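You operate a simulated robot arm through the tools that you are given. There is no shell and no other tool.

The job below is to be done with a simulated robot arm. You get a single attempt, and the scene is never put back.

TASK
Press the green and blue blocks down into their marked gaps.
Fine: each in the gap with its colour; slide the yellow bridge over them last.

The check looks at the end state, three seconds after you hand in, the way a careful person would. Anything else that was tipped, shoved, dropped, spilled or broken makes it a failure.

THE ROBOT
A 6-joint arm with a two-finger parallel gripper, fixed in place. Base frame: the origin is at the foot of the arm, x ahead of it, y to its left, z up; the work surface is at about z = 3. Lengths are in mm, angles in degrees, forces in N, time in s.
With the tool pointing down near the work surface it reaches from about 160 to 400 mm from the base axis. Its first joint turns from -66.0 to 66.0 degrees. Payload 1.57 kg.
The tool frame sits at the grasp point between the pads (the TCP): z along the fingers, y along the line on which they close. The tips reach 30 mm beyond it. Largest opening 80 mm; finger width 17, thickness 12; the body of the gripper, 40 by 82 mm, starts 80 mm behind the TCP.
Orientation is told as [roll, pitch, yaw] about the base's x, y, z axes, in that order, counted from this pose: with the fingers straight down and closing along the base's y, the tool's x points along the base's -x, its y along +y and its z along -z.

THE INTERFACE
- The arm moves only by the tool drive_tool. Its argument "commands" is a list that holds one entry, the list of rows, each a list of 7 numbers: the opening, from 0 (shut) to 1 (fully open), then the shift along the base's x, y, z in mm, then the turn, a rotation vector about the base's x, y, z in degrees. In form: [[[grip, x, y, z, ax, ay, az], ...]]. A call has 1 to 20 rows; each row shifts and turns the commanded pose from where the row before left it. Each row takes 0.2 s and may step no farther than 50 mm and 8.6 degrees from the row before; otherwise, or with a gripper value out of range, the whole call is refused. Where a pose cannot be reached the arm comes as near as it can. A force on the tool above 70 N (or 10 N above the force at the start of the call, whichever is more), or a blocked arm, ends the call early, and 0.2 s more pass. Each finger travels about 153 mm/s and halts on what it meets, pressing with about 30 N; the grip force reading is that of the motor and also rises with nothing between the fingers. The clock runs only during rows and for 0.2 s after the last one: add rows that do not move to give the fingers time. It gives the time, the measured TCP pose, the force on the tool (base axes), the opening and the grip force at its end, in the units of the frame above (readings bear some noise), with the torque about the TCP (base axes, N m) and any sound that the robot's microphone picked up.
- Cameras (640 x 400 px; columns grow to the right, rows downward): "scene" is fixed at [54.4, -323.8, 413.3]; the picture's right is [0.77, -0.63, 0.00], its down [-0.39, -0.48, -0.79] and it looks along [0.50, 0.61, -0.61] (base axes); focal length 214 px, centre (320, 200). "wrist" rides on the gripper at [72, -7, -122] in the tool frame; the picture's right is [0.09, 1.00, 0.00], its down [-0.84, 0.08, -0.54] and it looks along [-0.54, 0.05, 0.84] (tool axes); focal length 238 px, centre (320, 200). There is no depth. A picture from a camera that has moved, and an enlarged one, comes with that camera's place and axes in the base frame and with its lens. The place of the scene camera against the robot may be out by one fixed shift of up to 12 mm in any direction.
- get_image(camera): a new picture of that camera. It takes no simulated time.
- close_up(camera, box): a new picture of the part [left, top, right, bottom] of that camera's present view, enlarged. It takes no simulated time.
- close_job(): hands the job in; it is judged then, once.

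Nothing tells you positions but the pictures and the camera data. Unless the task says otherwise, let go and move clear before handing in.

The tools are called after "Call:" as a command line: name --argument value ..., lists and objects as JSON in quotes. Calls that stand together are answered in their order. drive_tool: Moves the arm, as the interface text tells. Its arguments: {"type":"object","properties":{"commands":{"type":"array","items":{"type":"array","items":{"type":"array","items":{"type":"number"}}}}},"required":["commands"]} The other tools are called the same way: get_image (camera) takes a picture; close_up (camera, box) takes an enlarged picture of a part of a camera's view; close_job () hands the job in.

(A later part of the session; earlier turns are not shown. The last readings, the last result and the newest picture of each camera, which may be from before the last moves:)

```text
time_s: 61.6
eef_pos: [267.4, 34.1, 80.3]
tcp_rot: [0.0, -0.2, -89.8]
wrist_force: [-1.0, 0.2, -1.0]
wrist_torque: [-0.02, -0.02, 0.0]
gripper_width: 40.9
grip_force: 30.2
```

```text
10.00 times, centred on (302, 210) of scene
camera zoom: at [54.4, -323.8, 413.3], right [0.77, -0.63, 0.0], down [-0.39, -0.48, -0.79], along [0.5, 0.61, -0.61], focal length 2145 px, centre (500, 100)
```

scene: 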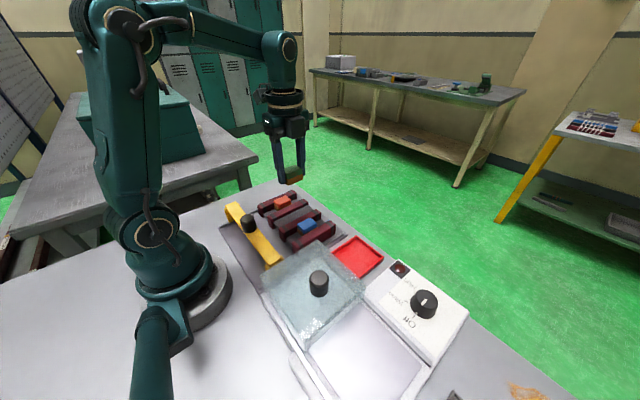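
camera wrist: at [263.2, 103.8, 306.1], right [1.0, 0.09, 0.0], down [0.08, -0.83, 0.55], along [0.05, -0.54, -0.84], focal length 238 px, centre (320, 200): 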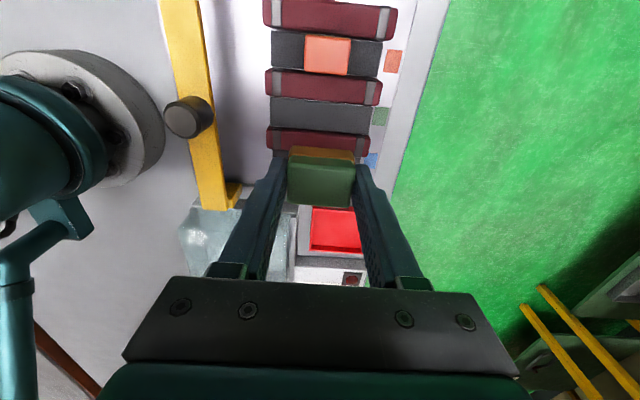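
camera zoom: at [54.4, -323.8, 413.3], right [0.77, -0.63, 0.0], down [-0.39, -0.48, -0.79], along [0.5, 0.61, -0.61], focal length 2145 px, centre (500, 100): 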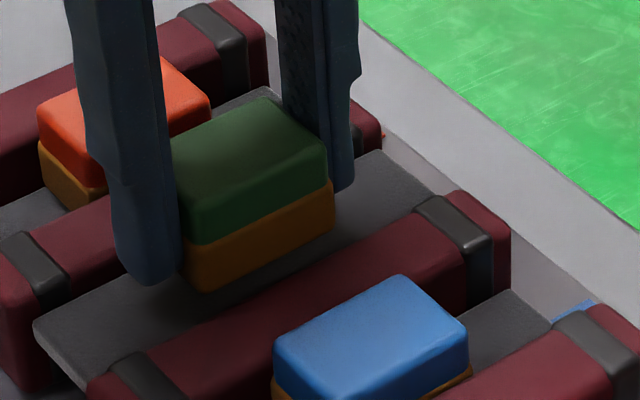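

The alignment matches blue's final position. I'll nudge +0.5 mm and lower it gently with force checks.

Call:
drive_tool --commands '[[[0.0, 0, 0.5, -2, 0, 0, 0], [0.0, 0, 0, -3, 0, 0, 0], [0.0, 0, 0, -2, 0, 0, 0], [0.0, 0, 0, 0, 0, 0, 0]]]'

Call:
close_up --camera "scene" --box '[274, 195, 322, 225]'

Call:
close_up --camera "wrist" --box '[272, 125, 368, 185]'

```text
time_s: 62.6
eef_pos: [268.8, 35.5, 74.0]
tcp_rot: [-0.1, -0.2, -89.8]
wrist_force: [0.1, 0.7, -1.3]
wrist_torque: [0.03, -0.03, 0.03]
gripper_width: 41.1
grip_force: 30.0
```

```text
13.33 times, centred on (298, 210) of scene
camera zoom: at [54.4, -323.8, 413.3], right [0.77, -0.63, 0.0], down [-0.39, -0.48, -0.79], along [0.5, 0.61, -0.61], focal length 2860 px, centre (613, 67)
```

zoom: 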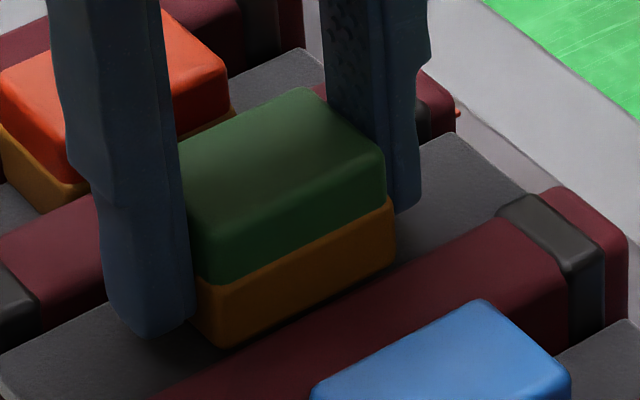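

```text
6.67 times, centred on (320, 155) of wrist
camera zoom: at [261.9, 108.5, 195.8], right [1.0, 0.09, 0.0], down [0.08, -0.83, 0.55], along [0.05, -0.54, -0.84], focal length 1589 px, centre (320, 500)
```

zoom: 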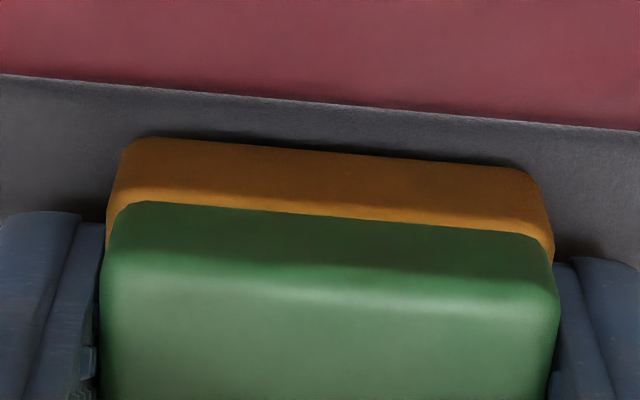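

Call:
drive_tool --commands '[[[0.0, 0, 0, -1.5, 0, 0, 0], [0.0, 0, 0, -1.5, 0, 0, 0], [0.0, 0, 0, 0, 0, 0, 0]]]'

Call:
drive_tool --commands '[[[0.0, 0, 0, -1, 0, 0, 0], [0.0, 0, 0, -1, 0, 0, 0], [0.0, 0, 0, 0, 0, 0, 0]]]'

Call:
close_up --camera "scene" --box '[274, 195, 322, 225]'

```text
time_s: 63.4
eef_pos: [268.3, 35.7, 72.0]
tcp_rot: [0.0, -0.2, -90.0]
wrist_force: [1.0, 5.6, 1.4]
wrist_torque: [0.2, -0.03, -0.01]
gripper_width: 40.9
grip_force: 29.8
```

```text
time_s: 64.2
eef_pos: [268.7, 34.5, 70.2]
tcp_rot: [0.0, -0.2, -89.8]
wrist_force: [0.2, 6.2, 4.9]
wrist_torque: [0.08, 0.03, -0.03]
gripper_width: 41.1
grip_force: 30.0
```

```text
13.33 times, centred on (298, 210) of scene
camera zoom: at [54.4, -323.8, 413.3], right [0.77, -0.63, 0.0], down [-0.39, -0.48, -0.79], along [0.5, 0.61, -0.61], focal length 2860 px, centre (613, 67)
```

zoom: 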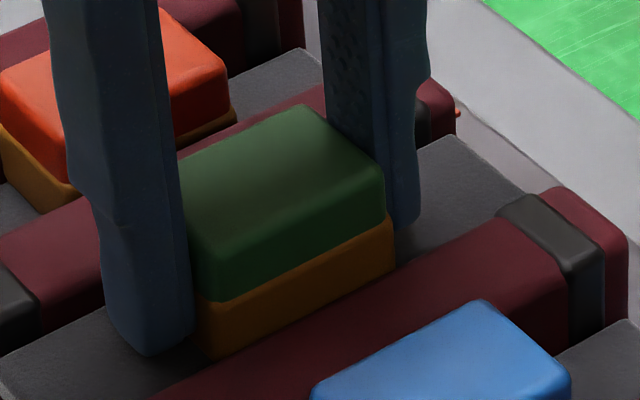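

A +y push of about 6 N shows green's -y face is brushing wall 2. I'll lift a little, shift +1.2 mm and retry.

Call:
drive_tool --commands '[[[0.0, 0, 0, 2, 0, 0, 0], [0.0, 0, 0, 2, 0, 0, 0], [0.0, 0, 1.2, 0, 0, 0, 0], [0.0, 0, 0, -2, 0, 0, 0], [0.0, 0, 0, -1, 0, 0, 0], [0.0, 0, 0, 0, 0, 0, 0]]]'

Call:
drive_tool --commands '[[[0.0, 0, 0, -1, 0, 0, 0], [0.0, 0, 0, -1, 0, 0, 0], [0.0, 0, 0, 0, 0, 0, 0]]]'

Call:
close_up --camera "scene" --box '[274, 195, 322, 225]'

Call:
close_up --camera "wrist" --box '[272, 125, 368, 185]'

```text
time_s: 65.6
eef_pos: [266.4, 35.7, 70.4]
tcp_rot: [-0.1, -0.1, -89.9]
wrist_force: [-0.1, -0.3, -0.6]
wrist_torque: [-0.01, 0.01, 0.03]
gripper_width: 41.0
grip_force: 30.0
```

```text
time_s: 66.4
eef_pos: [268.6, 36.5, 70.0]
tcp_rot: [0.1, -0.1, -89.9]
wrist_force: [1.4, 0.7, 1.8]
wrist_torque: [-0.01, 0.03, 0.01]
gripper_width: 41.0
grip_force: 30.1
```

```text
13.33 times, centred on (298, 210) of scene
camera zoom: at [54.4, -323.8, 413.3], right [0.77, -0.63, 0.0], down [-0.39, -0.48, -0.79], along [0.5, 0.61, -0.61], focal length 2860 px, centre (613, 67)
```

zoom: 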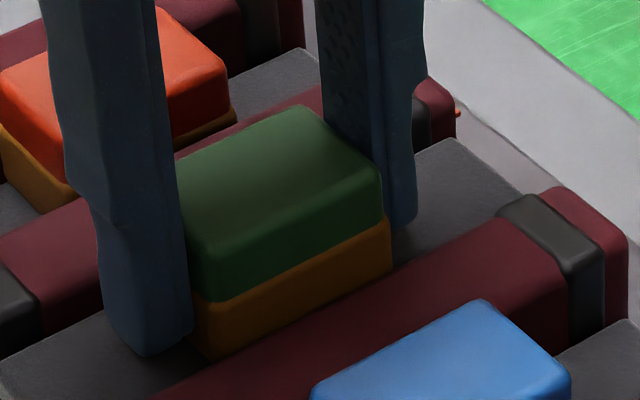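

```text
6.67 times, centred on (320, 155) of wrist
camera zoom: at [261.4, 109.4, 190.9], right [1.0, 0.09, 0.0], down [0.08, -0.83, 0.55], along [0.05, -0.54, -0.84], focal length 1589 px, centre (320, 500)
```

zoom: 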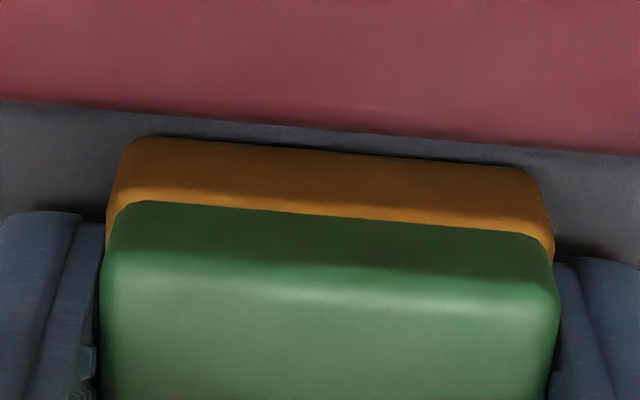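

The side force is gone. I'll continue down onto the mat.

Call:
drive_tool --commands '[[[0.0, 0, 0, -1, 0, 0, 0], [0.0, 0, 0, -1, 0, 0, 0], [0.0, 0, 0, 0, 0, 0, 0]]]'

Call:
drive_tool --commands '[[[0.0, 0, 0, -1, 0, 0, 0], [0.0, 0, 0, -1, 0, 0, 0], [0.0, 0, 0, 0, 0, 0, 0]]]'

Call:
close_up --camera "scene" --box '[274, 195, 322, 225]'

```text
time_s: 67.2
eef_pos: [268.1, 35.4, 67.4]
tcp_rot: [0.1, -0.2, -89.9]
wrist_force: [0.1, 0.0, 0.9]
wrist_torque: [-0.03, -0.01, 0.01]
gripper_width: 41.1
grip_force: 30.1
```

```text
time_s: 68.0
eef_pos: [267.9, 36.8, 64.2]
tcp_rot: [-0.1, -0.2, -90.0]
wrist_force: [-0.3, -0.8, 0.8]
wrist_torque: [-0.01, 0.07, -0.02]
gripper_width: 40.8
grip_force: 30.1
```

```text
13.33 times, centred on (298, 210) of scene
camera zoom: at [54.4, -323.8, 413.3], right [0.77, -0.63, 0.0], down [-0.39, -0.48, -0.79], along [0.5, 0.61, -0.61], focal length 2860 px, centre (613, 67)
```

zoom: 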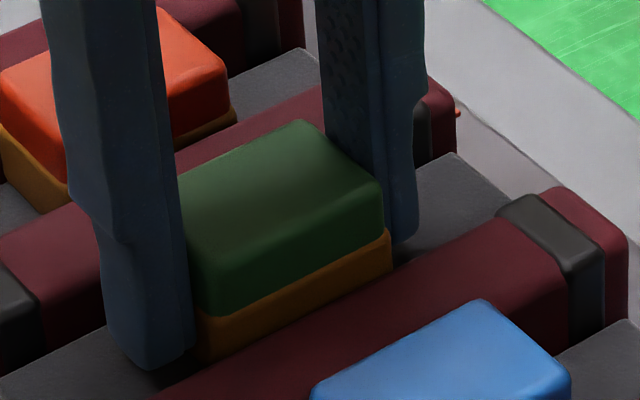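

Call:
drive_tool --commands '[[[0.0, 0, 0, -1, 0, 0, 0], [0.0, 0, 0, -1, 0, 0, 0], [0.0, 0, 0, 0, 0, 0, 0]]]'

Call:
drive_tool --commands '[[[0.0, 0, 0, -1, 0, 0, 0], [0.0, 0, 0, 0, 0, 0, 0]]]'

Call:
close_up --camera "scene" --box '[274, 195, 322, 225]'

Call:
close_up --camera "wrist" --box '[240, 100, 400, 200]'

```text
time_s: 68.8
eef_pos: [268.2, 36.4, 61.9]
tcp_rot: [0.1, -0.2, -89.9]
wrist_force: [0.9, -1.0, 1.5]
wrist_torque: [-0.04, -0.03, 0.05]
gripper_width: 41.2
grip_force: 30.0
```

```text
time_s: 69.4
eef_pos: [267.3, 36.0, 61.6]
tcp_rot: [0.2, -0.2, -89.9]
wrist_force: [1.4, -0.9, 1.8]
wrist_torque: [0.01, -0.01, 0.01]
gripper_width: 41.1
grip_force: 29.9
```

```text
13.33 times, centred on (298, 210) of scene
camera zoom: at [54.4, -323.8, 413.3], right [0.77, -0.63, 0.0], down [-0.39, -0.48, -0.79], along [0.5, 0.61, -0.61], focal length 2860 px, centre (613, 67)
```

zoom: 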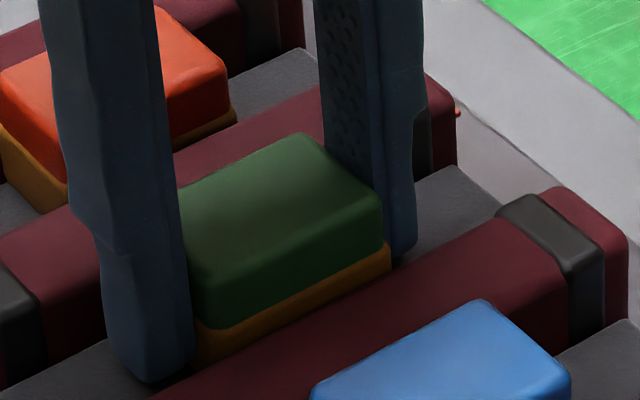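

```text
4.00 times, centred on (320, 150) of wrist
camera zoom: at [261.5, 110.1, 183.2], right [1.0, 0.09, 0.0], down [0.08, -0.83, 0.55], along [0.05, -0.54, -0.84], focal length 953 px, centre (320, 400)
```

zoom: 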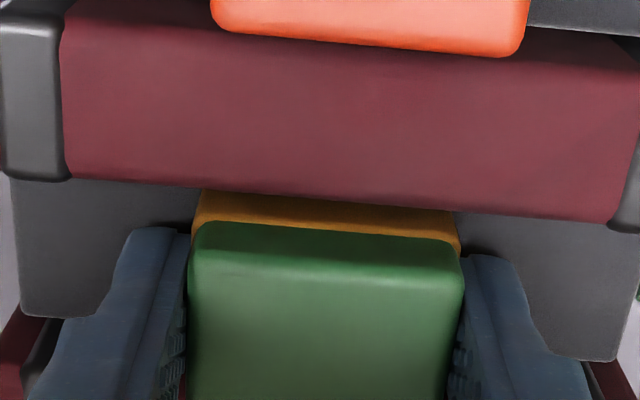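

Green is in at nearly the right depth. I'll release, rise, close the fingers and press from the top.

Call:
drive_tool --commands '[[[0.3, 0, 0, 0, 0, 0, 0], [0.55, 0, 0, 0, 0, 0, 0], [0.62, 0, 0, 0, 0, 0, 0], [0.62, 0, 0, 0, 0, 0, 0], [0.62, 0, 0, 5, 0, 0, 0], [0.62, 0, 0, 10, 0, 0, 0], [0.62, 0, 0, 15, 0, 0, 0], [0.62, 0, 0, 15, 0, 0, 0], [0.3, 0, 0, 4, 0, 0, 0], [0.0, 0, 0, 0, 0, 0, 0], [0.0, 0, 0, 0, 0, 0, 0]]]'

Call:
close_up --camera "scene" --box '[240, 180, 336, 240]'

Call:
get_image --camera "wrist"

```text
time_s: 71.8
eef_pos: [268.5, 37.0, 112.0]
tcp_rot: [0.0, -0.2, -89.9]
wrist_force: [0.4, -0.1, 0.5]
wrist_torque: [0.02, 0.01, 0.01]
gripper_width: 0.0
grip_force: 21.8
```

```text
6.67 times, centred on (288, 210) of scene
camera zoom: at [54.4, -323.8, 413.3], right [0.77, -0.63, 0.0], down [-0.39, -0.48, -0.79], along [0.5, 0.61, -0.61], focal length 1430 px, centre (533, 133)
```

zoom: 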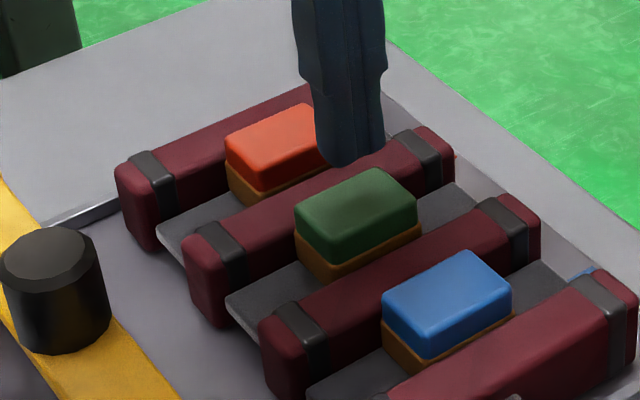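

```text
taken
camera wrist: at [261.8, 109.6, 233.5], right [1.0, 0.09, 0.0], down [0.08, -0.83, 0.55], along [0.05, -0.54, -0.84], focal length 238 px, centre (320, 200)
```

wrist: 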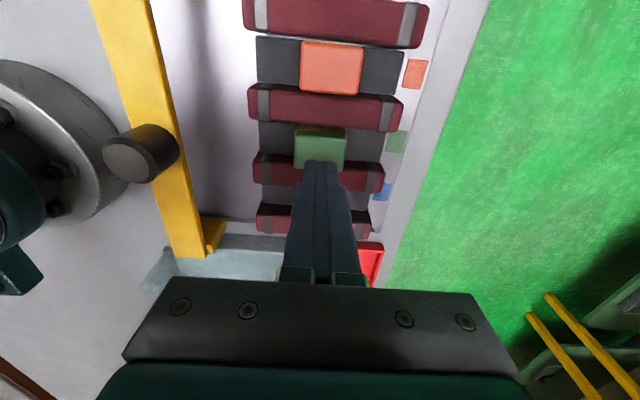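

Now I'll press green from the top in small steps.

Call:
drive_tool --commands '[[[0.0, 0, 0, -10, 0, 0, 0], [0.0, 0, 0, -9, 0, 0, 0], [0.0, 0, 0, -2, 0, 0, 0], [0.0, 0, 0, 0, 0, 0, 0]]]'

Call:
drive_tool --commands '[[[0.0, 0, 0, -1, 0, 0, 0], [0.0, 0, 0, -1, 0, 0, 0], [0.0, 0, 0, 0, 0, 0, 0]]]'

Call:
drive_tool --commands '[[[0.0, 0, 0, -1, 0, 0, 0], [0.0, 0, 0, -1, 0, 0, 0], [0.0, 0, 0, 0, 0, 0, 0]]]'

```text
time_s: 72.8
eef_pos: [269.0, 36.0, 89.1]
tcp_rot: [0.0, -0.2, -89.8]
wrist_force: [0.3, 0.5, -0.3]
wrist_torque: [0.04, -0.03, -0.02]
gripper_width: 0.2
grip_force: 20.7
```

```text
time_s: 73.6
eef_pos: [267.9, 36.4, 88.3]
tcp_rot: [0.0, -0.2, -89.9]
wrist_force: [-0.9, -0.8, 2.7]
wrist_torque: [0.02, 0.04, -0.01]
gripper_width: 0.1
grip_force: 21.1
```

```text
time_s: 74.4
eef_pos: [268.2, 37.2, 86.1]
tcp_rot: [0.0, -0.2, -89.9]
wrist_force: [1.8, 0.1, 3.0]
wrist_torque: [0.03, -0.02, -0.02]
gripper_width: 0.1
grip_force: 20.8
```

Call:
drive_tool --commands '[[[0.0, 0, 0, -0.7, 0, 0, 0], [0.0, 0, 0, 0, 0, 0, 0]]]'

Call:
drive_tool --commands '[[[0.0, 0, 0, -0.7, 0, 0, 0], [0.0, 0, 0, 0, 0, 0, 0]]]'

Call:
close_up --camera "scene" --box '[240, 180, 336, 240]'

```text
time_s: 75.0
eef_pos: [270.1, 36.2, 86.0]
tcp_rot: [0.1, -0.2, -89.8]
wrist_force: [-2.1, 1.8, 19.9]
wrist_torque: [0.09, 0.09, -0.02]
gripper_width: 0.0
grip_force: 21.2
```

```text
time_s: 75.6
eef_pos: [269.1, 35.5, 85.9]
tcp_rot: [0.2, -0.2, -89.9]
wrist_force: [-6.0, -3.5, 45.3]
wrist_torque: [-0.04, 0.19, 0.02]
gripper_width: 0.2
grip_force: 21.1
```

```text
6.67 times, centred on (288, 210) of scene
camera zoom: at [54.3, -323.8, 413.3], right [0.77, -0.63, 0.0], down [-0.39, -0.48, -0.79], along [0.5, 0.61, -0.61], focal length 1430 px, centre (533, 133)
```

zoom: 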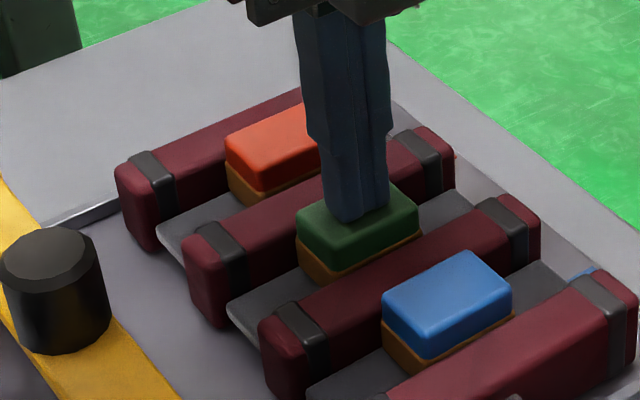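

Green is at its hard stop (45 N). I'll rise clear, confirm that green stays down, and move to where I can see the bridge and its knob at about (150,40).

Call:
drive_tool --commands '[[[0.0, 0, 0, 3, 0, 0, 0], [0.0, 0, 0, 7, 0, 0, 0], [0.0, 0, 0, 15, 0, 0, 0], [0.0, 0, 0, 20, 0, 0, 0], [0.0, 0, 0, 25, 0, 0, 0], [0.0, 0, 0, 15, 0, 0, 0], [0.0, 0, 0, 0, 0, 0, 0]]]'

Call:
close_up --camera "scene" --box '[240, 180, 336, 240]'

Call:
close_up --camera "scene" --box '[205, 180, 301, 280]'

Call:
get_image --camera "wrist"

```text
time_s: 77.2
eef_pos: [268.1, 36.0, 170.3]
tcp_rot: [0.1, -0.2, -89.8]
wrist_force: [1.0, 1.2, 0.1]
wrist_torque: [0.01, 0.02, -0.01]
gripper_width: 0.0
grip_force: 21.6
```

```text
6.67 times, centred on (288, 210) of scene
camera zoom: at [54.4, -323.8, 413.3], right [0.77, -0.63, 0.0], down [-0.39, -0.48, -0.79], along [0.5, 0.61, -0.61], focal length 1430 px, centre (533, 133)
```

zoom: 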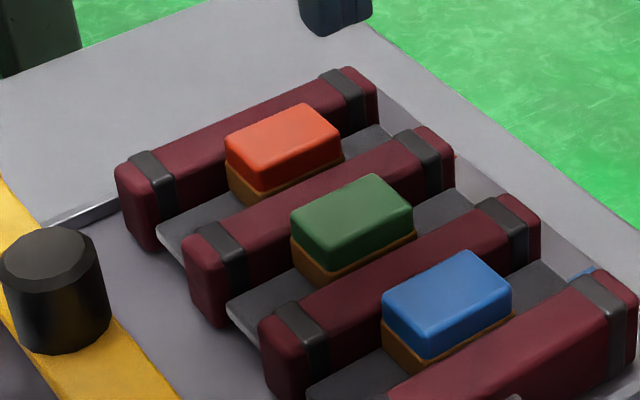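

```text
4.00 times, centred on (253, 230) of scene
camera zoom: at [54.4, -323.8, 413.3], right [0.77, -0.63, 0.0], down [-0.39, -0.48, -0.79], along [0.5, 0.61, -0.61], focal length 858 px, centre (588, 80)
```

zoom: 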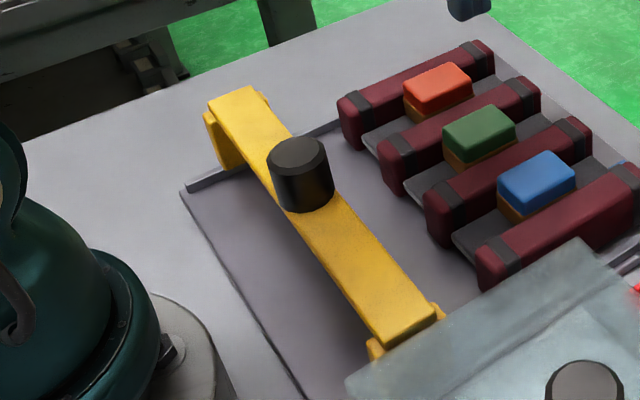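

```text
taken
camera wrist: at [261.1, 109.6, 292.4], right [1.0, 0.09, 0.0], down [0.08, -0.83, 0.55], along [0.05, -0.54, -0.84], focal length 238 px, centre (320, 200)
```

wrist: 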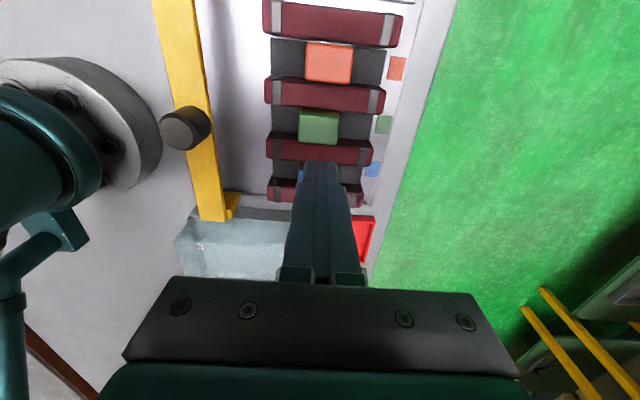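

All three blocks sit at the same depth. Next is the bridge: I'll open the gripper fully and move over towards the knob at a safe height to measure it.

Call:
drive_tool --commands '[[[0.5, -8, 0, 0, 0, 0, 0], [1.0, -12, 0, 0, 0, 0, 0], [1.0, -14, 1, 0, 0, 0, 0], [1.0, -14, 1, 0, 0, 0, 0], [1.0, -14, 1, -4, 0, 0, 0], [1.0, -14, 1, -4, 0, 0, 0], [1.0, -10, 0, -4, 0, 0, 0], [1.0, -4, 0, -3, 0, 0, 0], [1.0, 0, 0, 0, 0, 0, 0]]]'

Call:
get_image --camera "wrist"

Call:
get_image --camera "scene"

Call:
close_up --camera "wrist" --box '[220, 80, 420, 205]'

```text
time_s: 79.2
eef_pos: [177.7, 39.9, 154.3]
tcp_rot: [0.0, -0.2, -89.9]
wrist_force: [0.3, 0.0, 0.1]
wrist_torque: [0.01, -0.01, 0.02]
gripper_width: 80.0
grip_force: 0.0
```

```text
taken
camera wrist: at [171.7, 114.1, 275.4], right [1.0, 0.09, 0.0], down [0.08, -0.83, 0.55], along [0.05, -0.54, -0.84], focal length 238 px, centre (320, 200)
```

wrist: 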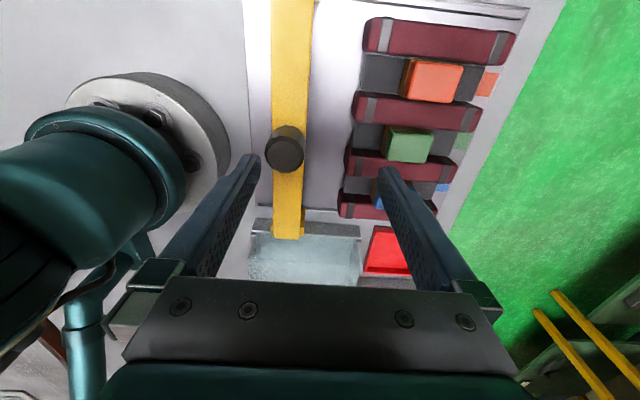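

```text
taken
```

scene: 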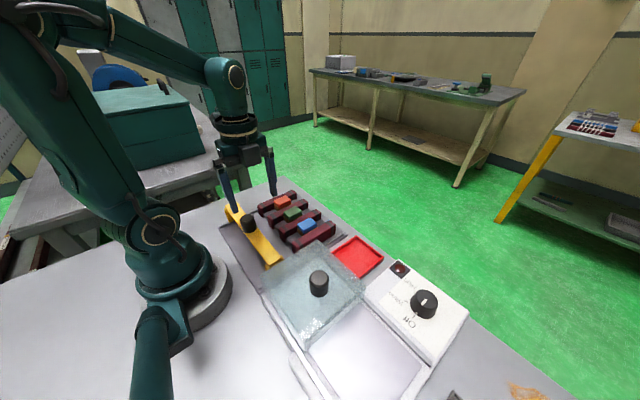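

```text
3.20 times, centred on (320, 142) of wrist
camera zoom: at [171.7, 114.1, 275.4], right [1.0, 0.09, 0.0], down [0.08, -0.83, 0.55], along [0.05, -0.54, -0.84], focal length 763 px, centre (320, 384)
```

zoom: 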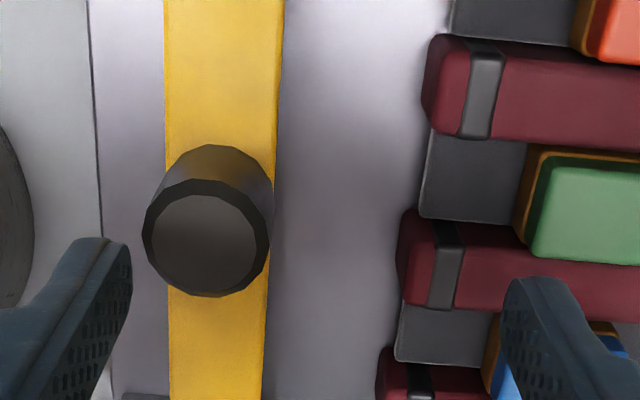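

The knob is about 31 mm across, centred near (150,38), with its top at about z = 98, and the bridge top is near z = 69. I'll put the open fingers around the knob, descend to about 7 mm above the bridge top, and then close on it.

Call:
drive_tool --commands '[[[1.0, -4, -1, 0, 0, 0, 0], [1.0, -4, -1, 0, 0, 0, 0], [1.0, 0, 0, -10, 0, 0, 0], [1.0, 0, 0, -12, 0, 0, 0], [1.0, 0, 0, -12, 0, 0, 0], [1.0, 0, 0, -9, 0, 0, 0], [1.0, 0, 0, -4, 0, 0, 0], [1.0, 0, 0, 0, 0, 0, 0]]]'

Call:
get_image --camera "wrist"

Call:
close_up --camera "scene" --box '[205, 180, 301, 280]'

```text
time_s: 81.0
eef_pos: [169.6, 38.1, 108.0]
tcp_rot: [0.0, -0.1, -89.8]
wrist_force: [0.2, -0.8, 0.6]
wrist_torque: [0.02, 0.0, 0.01]
gripper_width: 80.1
grip_force: 0.0
```

```text
taken
camera wrist: at [163.3, 111.1, 229.1], right [1.0, 0.09, 0.0], down [0.08, -0.83, 0.55], along [0.05, -0.54, -0.84], focal length 238 px, centre (320, 200)
```

wrist: 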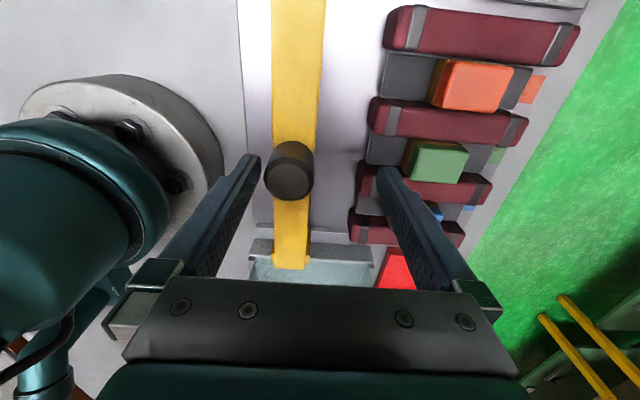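

```text
4.00 times, centred on (253, 230) of scene
camera zoom: at [54.4, -323.8, 413.3], right [0.77, -0.63, 0.0], down [-0.39, -0.48, -0.79], along [0.5, 0.61, -0.61], focal length 858 px, centre (588, 80)
```

zoom: 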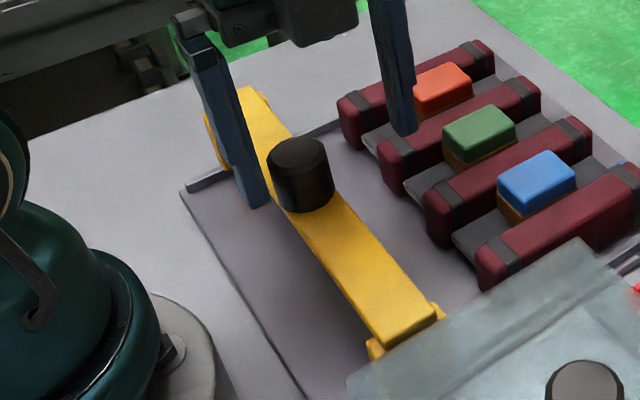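

The left finger is behind the knob. I'll draw the bridge forward slowly, 10 mm first, watching the force.

Call:
drive_tool --commands '[[[1.0, 3, 0, 0, 0, 0, 0], [1.0, 3, 0, 0, 0, 0, 0], [1.0, 3, 0, 0, 0, 0, 0], [1.0, 3, 0, 0, 0, 0, 0], [1.0, 0, 0, 0, 0, 0, 0]]]'

Call:
get_image --camera "wrist"

Call:
close_up --camera "scene" --box '[205, 180, 301, 280]'

```text
time_s: 82.2
eef_pos: [182.3, 37.9, 107.2]
tcp_rot: [0.1, -0.2, -89.8]
wrist_force: [0.2, 0.5, 0.0]
wrist_torque: [0.0, 0.0, 0.0]
gripper_width: 80.4
grip_force: 0.0
```

```text
taken
camera wrist: at [176.0, 111.2, 228.5], right [1.0, 0.09, 0.0], down [0.08, -0.83, 0.55], along [0.05, -0.54, -0.84], focal length 238 px, centre (320, 200)
```

wrist: 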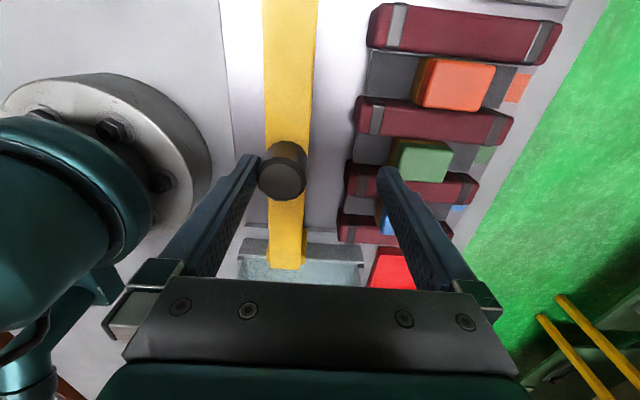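

```text
4.00 times, centred on (253, 230) of scene
camera zoom: at [54.4, -323.8, 413.3], right [0.77, -0.63, 0.0], down [-0.39, -0.48, -0.79], along [0.5, 0.61, -0.61], focal length 858 px, centre (588, 80)
```

zoom: 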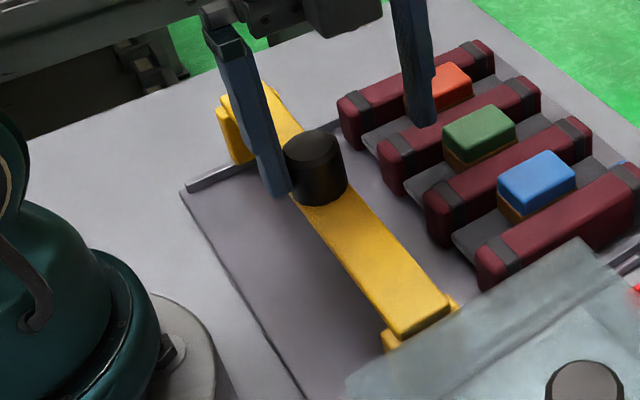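

The bridge slides parallel with almost no resistance. I'll keep going in stages.

Call:
drive_tool --commands '[[[1.0, 4, 0, 0, 0, 0, 0], [1.0, 5, 0, 0, 0, 0, 0], [1.0, 5, 0, 0, 0, 0, 0], [1.0, 5, 0, 0, 0, 0, 0], [1.0, 5, 0, 0, 0, 0, 0], [1.0, 4, 0, 0, 0, 0, 0], [1.0, 0, 0, 0, 0, 0, 0]]]'

Call:
close_up --camera "scene" --box '[215, 180, 331, 285]'

Call:
get_image --camera "wrist"

```text
time_s: 83.8
eef_pos: [209.9, 39.1, 107.0]
tcp_rot: [0.1, -0.2, -89.8]
wrist_force: [-0.3, 0.0, -0.6]
wrist_torque: [0.05, 0.0, 0.03]
gripper_width: 79.9
grip_force: 0.1
```

```text
3.81 times, centred on (273, 232) of scene
camera zoom: at [54.4, -323.8, 413.3], right [0.77, -0.63, 0.0], down [-0.39, -0.48, -0.79], along [0.5, 0.61, -0.61], focal length 817 px, centre (499, 76)
```

zoom: 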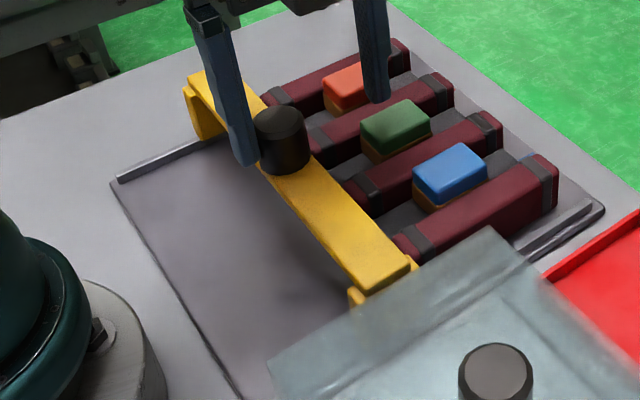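

```text
taken
camera wrist: at [203.4, 111.6, 229.0], right [1.0, 0.09, 0.0], down [0.08, -0.83, 0.55], along [0.05, -0.54, -0.84], focal length 238 px, centre (320, 200)
```

wrist: 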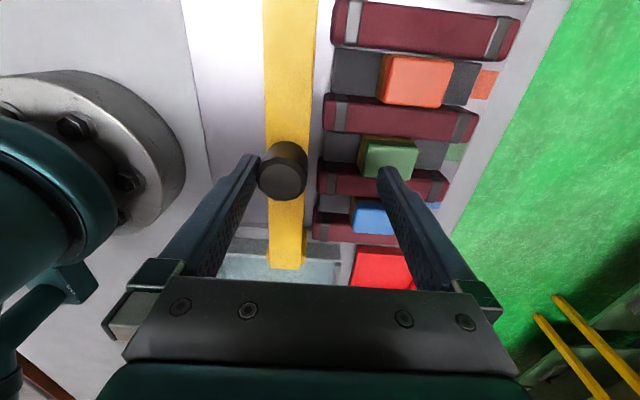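

Call:
drive_tool --commands '[[[1.0, 4, 0, 0, 0, 0, 0], [1.0, 5, 0, 0, 0, 0, 0], [1.0, 5, 0, 0, 0, 0, 0], [1.0, 5, 0, 0, 0, 0, 0], [1.0, 5, 0, 0, 0, 0, 0], [1.0, 4, 0, 0, 0, 0, 0], [1.0, 0, 0, 0, 0, 0, 0]]]'

Call:
close_up --camera "scene" --box '[225, 180, 341, 285]'

Call:
get_image --camera "wrist"

```text
time_s: 85.4
eef_pos: [237.6, 38.9, 107.8]
tcp_rot: [0.0, -0.2, -90.0]
wrist_force: [-0.4, -0.1, 1.6]
wrist_torque: [0.04, -0.02, -0.04]
gripper_width: 79.9
grip_force: 0.2
```

```text
3.81 times, centred on (283, 232) of scene
camera zoom: at [54.4, -323.8, 413.3], right [0.77, -0.63, 0.0], down [-0.39, -0.48, -0.79], along [0.5, 0.61, -0.61], focal length 817 px, centre (461, 76)
```

zoom: 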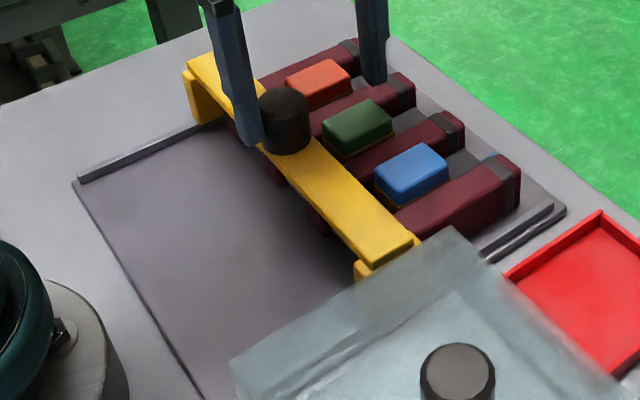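

```text
taken
camera wrist: at [231.4, 111.7, 229.2], right [1.0, 0.09, 0.0], down [0.08, -0.83, 0.55], along [0.05, -0.54, -0.84], focal length 238 px, centre (320, 200)
```

wrist: 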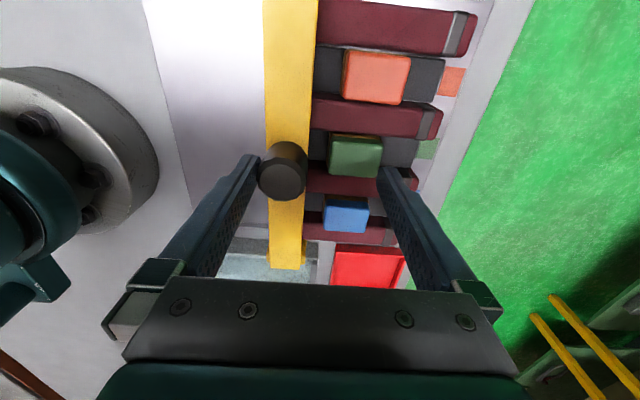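

The bridge is about to reach the blocks. I'll check clearance before going on.

Call:
close_up --camera "scene" --box '[270, 195, 350, 245]'

Call:
drive_tool --commands '[[[1.0, 3, 0, 0, 0, 0, 0], [1.0, 3, 0, 0, 0, 0, 0], [1.0, 3, 0, 0, 0, 0, 0], [1.0, 3, 0, 0, 0, 0, 0], [1.0, 3, 0, 0, 0, 0, 0], [1.0, 0, 0, 0, 0, 0, 0]]]'

Call:
close_up --camera "scene" --box '[270, 195, 350, 245]'

Call:
close_up --camera "wrist" --box '[250, 0, 450, 240]'

```text
8.00 times, centred on (310, 220) of scene
camera zoom: at [54.4, -323.8, 413.3], right [0.77, -0.63, 0.0], down [-0.39, -0.48, -0.79], along [0.5, 0.61, -0.61], focal length 1716 px, centre (400, 40)
```

zoom: 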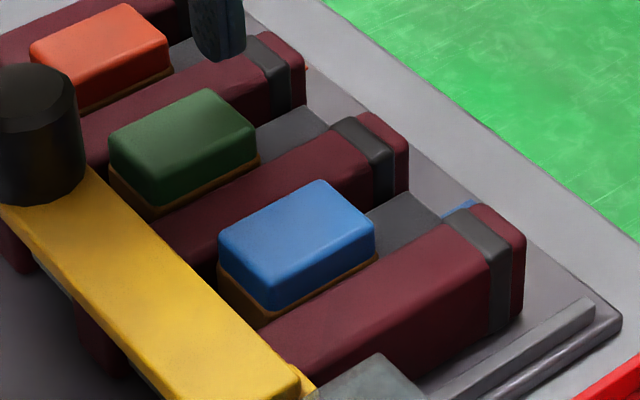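

```text
time_s: 86.8
eef_pos: [252.3, 37.9, 107.5]
tcp_rot: [0.0, -0.2, -90.0]
wrist_force: [-0.3, 0.6, 0.3]
wrist_torque: [-0.01, 0.01, -0.01]
gripper_width: 79.8
grip_force: 0.1
```

```text
8.00 times, centred on (310, 220) of scene
camera zoom: at [54.4, -323.8, 413.3], right [0.77, -0.63, 0.0], down [-0.39, -0.48, -0.79], along [0.5, 0.61, -0.61], focal length 1716 px, centre (400, 40)
```

zoom: 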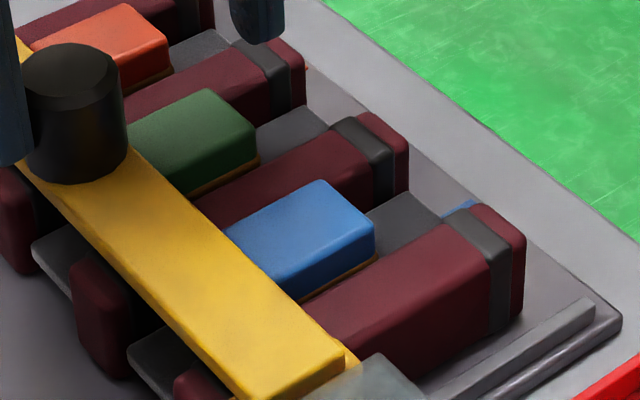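

```text
1.67 times, centred on (350, 120) of wrist
camera zoom: at [246.5, 111.8, 228.9], right [1.0, 0.09, 0.0], down [0.08, -0.83, 0.55], along [0.05, -0.54, -0.84], focal length 397 px, centre (270, 333)
```

zoom: 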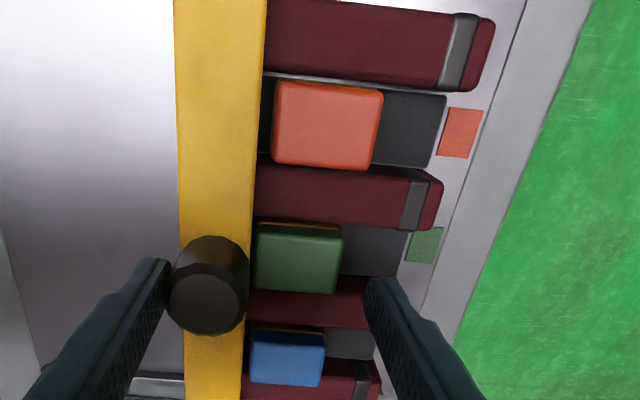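

Call:
drive_tool --commands '[[[1.0, 2, 0, 0, 0, 0, 0], [1.0, 2, 0, 0, 0, 0, 0], [1.0, 0, 0, 0, 0, 0, 0]]]'

Call:
drive_tool --commands '[[[1.0, 2, 0, 0, 0, 0, 0], [1.0, 2, 0, 0, 0, 0, 0], [1.0, 0, 0, 0, 0, 0, 0]]]'

Call:
close_up --camera "scene" --box '[270, 195, 350, 245]'

Call:
close_up --camera "wrist" --box '[250, 0, 450, 240]'

```text
time_s: 87.6
eef_pos: [257.1, 38.4, 107.4]
tcp_rot: [0.0, -0.3, -90.0]
wrist_force: [-0.4, 1.4, -0.7]
wrist_torque: [0.01, 0.03, -0.02]
gripper_width: 80.1
grip_force: 0.1
```

```text
time_s: 88.4
eef_pos: [261.3, 38.1, 108.3]
tcp_rot: [0.1, -0.2, -89.8]
wrist_force: [-1.6, -0.4, 0.5]
wrist_torque: [-0.02, 0.05, -0.01]
gripper_width: 79.8
grip_force: 0.1
```

```text
8.00 times, centred on (310, 220) of scene
camera zoom: at [54.4, -323.8, 413.3], right [0.77, -0.63, 0.0], down [-0.39, -0.48, -0.79], along [0.5, 0.61, -0.61], focal length 1716 px, centre (400, 40)
```

zoom: 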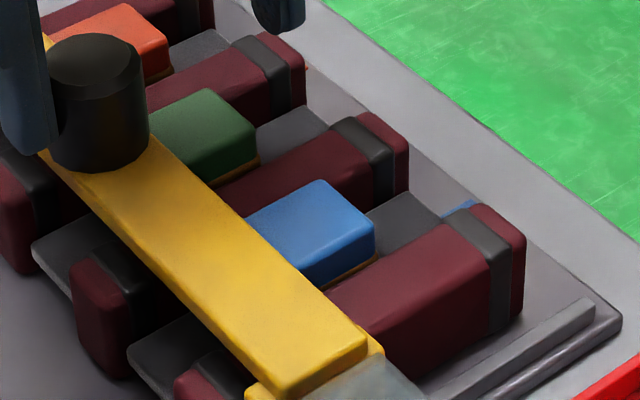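

```text
1.67 times, centred on (350, 120) of wrist
camera zoom: at [254.4, 111.1, 229.4], right [1.0, 0.09, 0.0], down [0.08, -0.83, 0.55], along [0.05, -0.54, -0.84], focal length 397 px, centre (270, 333)
```

zoom: 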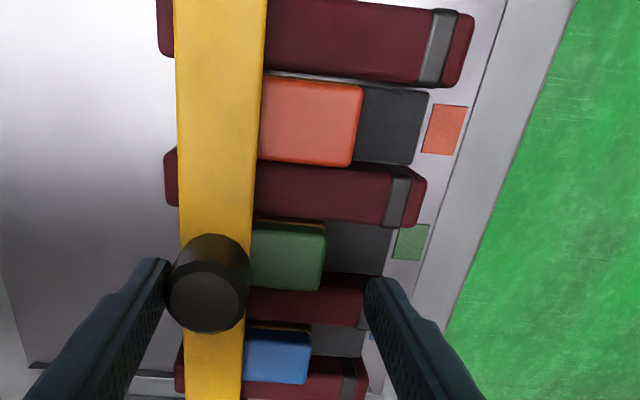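

The bridge passes over the blocks without touching them, and they haven't moved. I'll continue to the blocks' centre line.

Call:
drive_tool --commands '[[[1.0, 3, 0, 0, 0, 0, 0], [1.0, 3, 0, 0, 0, 0, 0], [1.0, 3, 0, 0, 0, 0, 0], [1.0, 3, 0, 0, 0, 0, 0], [1.0, 3, 0, 0, 0, 0, 0], [1.0, 0, 0, 0, 0, 0, 0]]]'

Call:
close_up --camera "scene" --box '[270, 195, 350, 245]'

Call:
close_up --camera "wrist" --box '[250, 0, 450, 240]'

```text
time_s: 89.8
eef_pos: [275.2, 37.2, 107.7]
tcp_rot: [0.0, -0.2, -90.0]
wrist_force: [-0.9, 0.1, 0.1]
wrist_torque: [-0.01, 0.04, -0.03]
gripper_width: 79.9
grip_force: 0.1
```

```text
8.00 times, centred on (310, 220) of scene
camera zoom: at [54.4, -323.8, 413.3], right [0.77, -0.63, 0.0], down [-0.39, -0.48, -0.79], along [0.5, 0.61, -0.61], focal length 1716 px, centre (400, 40)
```

zoom: 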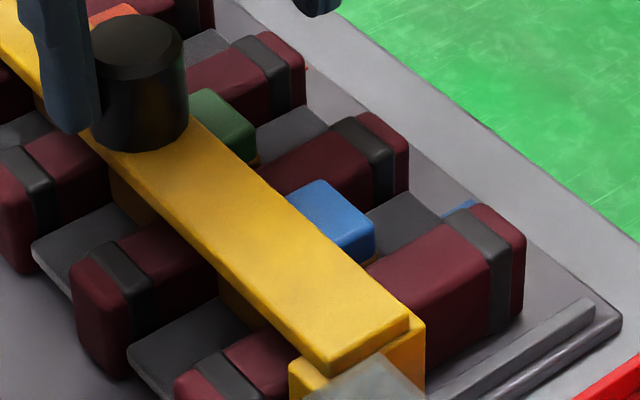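

```text
1.67 times, centred on (350, 120) of wrist
camera zoom: at [269.2, 111.0, 229.5], right [1.0, 0.09, 0.0], down [0.08, -0.83, 0.55], along [0.05, -0.54, -0.84], focal length 397 px, centre (270, 333)
```

zoom: 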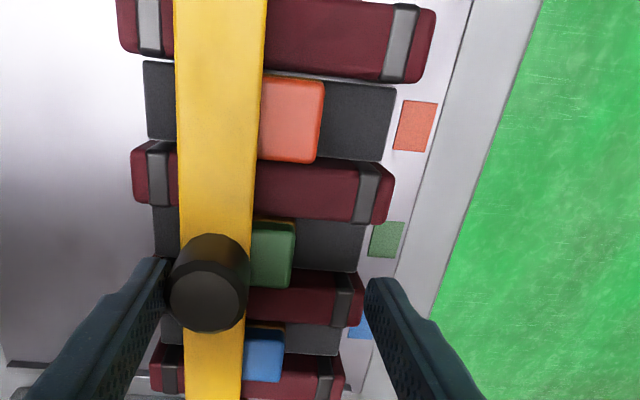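

Call:
drive_tool --commands '[[[1.0, 3, 0, 0, 0, 0, 0], [1.0, 3, 0, 0, 0, 0, 0], [1.0, 3, 0, 0, 0, 0, 0], [1.0, 3, 0, 0, 0, 0, 0], [1.0, 2, 0, 0, 0, 0, 0], [1.0, 1, 0, 0, 0, 0, 0], [1.0, 0, 0, 0, 0, 0, 0]]]'

Call:
close_up --camera "scene" --box '[260, 185, 350, 245]'

Call:
close_up --camera "wrist" --box '[200, 0, 450, 240]'

Call:
get_image --camera "scene"

```text
time_s: 91.4
eef_pos: [291.4, 37.6, 107.4]
tcp_rot: [0.0, -0.1, -89.9]
wrist_force: [0.6, -0.5, -0.8]
wrist_torque: [-0.02, -0.02, -0.01]
gripper_width: 80.0
grip_force: 0.0
```

```text
6.67 times, centred on (305, 215) of scene
camera zoom: at [54.4, -323.8, 413.3], right [0.77, -0.63, 0.0], down [-0.39, -0.48, -0.79], along [0.5, 0.61, -0.61], focal length 1430 px, centre (420, 100)
```

zoom: 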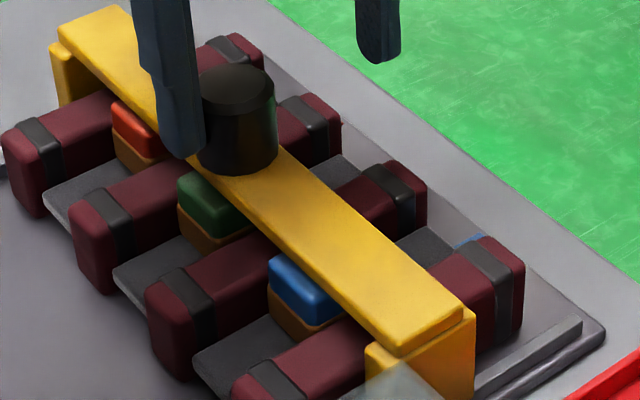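

```text
1.67 times, centred on (325, 120) of wrist
camera zoom: at [284.8, 112.1, 229.8], right [1.0, 0.09, 0.0], down [0.08, -0.83, 0.55], along [0.05, -0.54, -0.84], focal length 397 px, centre (312, 333)
```

zoom: 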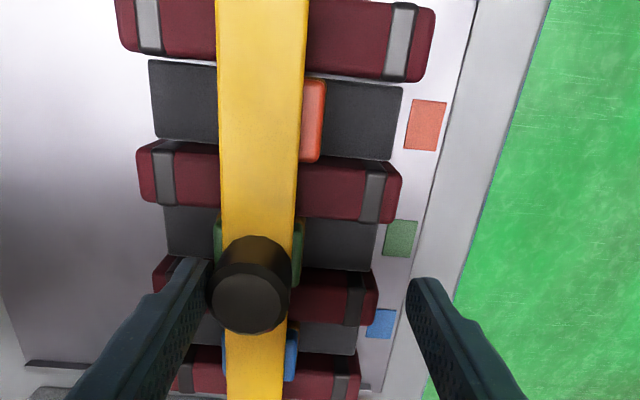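

```text
taken
```

scene: 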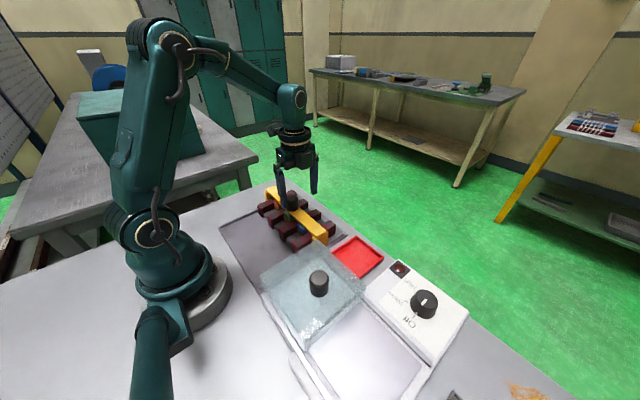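

The bridge covers all three blocks. I'll nudge it 3 mm further to centre it on the group, including orange, then back the finger off the knob.

Call:
drive_tool --commands '[[[1.0, 1.5, 0, 0, 0, 0, 0], [1.0, 1.5, 0, 0, 0, 0, 0], [1.0, 0, 0, 0, 0, 0, 0], [1.0, -2, 0, 0, 0, 0, 0], [1.0, -2, 0, 0, 0, 0, 0], [1.0, 0, 0, 0, 0, 0, 0]]]'

Call:
close_up --camera "wrist" --box '[200, 0, 450, 240]'

Call:
close_up --camera "scene" --box '[260, 185, 350, 245]'

```text
time_s: 92.8
eef_pos: [289.1, 38.5, 108.9]
tcp_rot: [0.0, -0.3, -89.9]
wrist_force: [-0.2, 0.4, 0.1]
wrist_torque: [-0.02, -0.02, 0.01]
gripper_width: 79.8
grip_force: 0.1
```

```text
1.67 times, centred on (325, 120) of wrist
camera zoom: at [282.8, 111.6, 229.0], right [1.0, 0.09, 0.0], down [0.08, -0.83, 0.55], along [0.05, -0.54, -0.84], focal length 397 px, centre (312, 333)
```

zoom: 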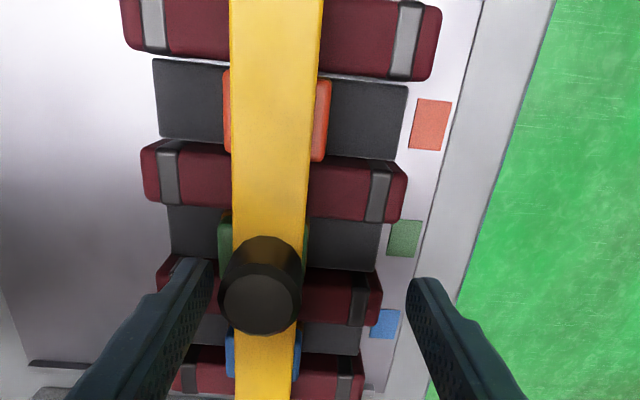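

```text
6.67 times, centred on (305, 215) of scene
camera zoom: at [54.4, -323.8, 413.3], right [0.77, -0.63, 0.0], down [-0.39, -0.48, -0.79], along [0.5, 0.61, -0.61], focal length 1430 px, centre (420, 100)
```

zoom: 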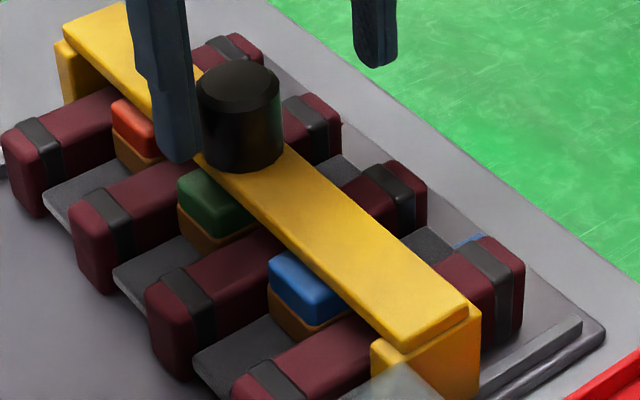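

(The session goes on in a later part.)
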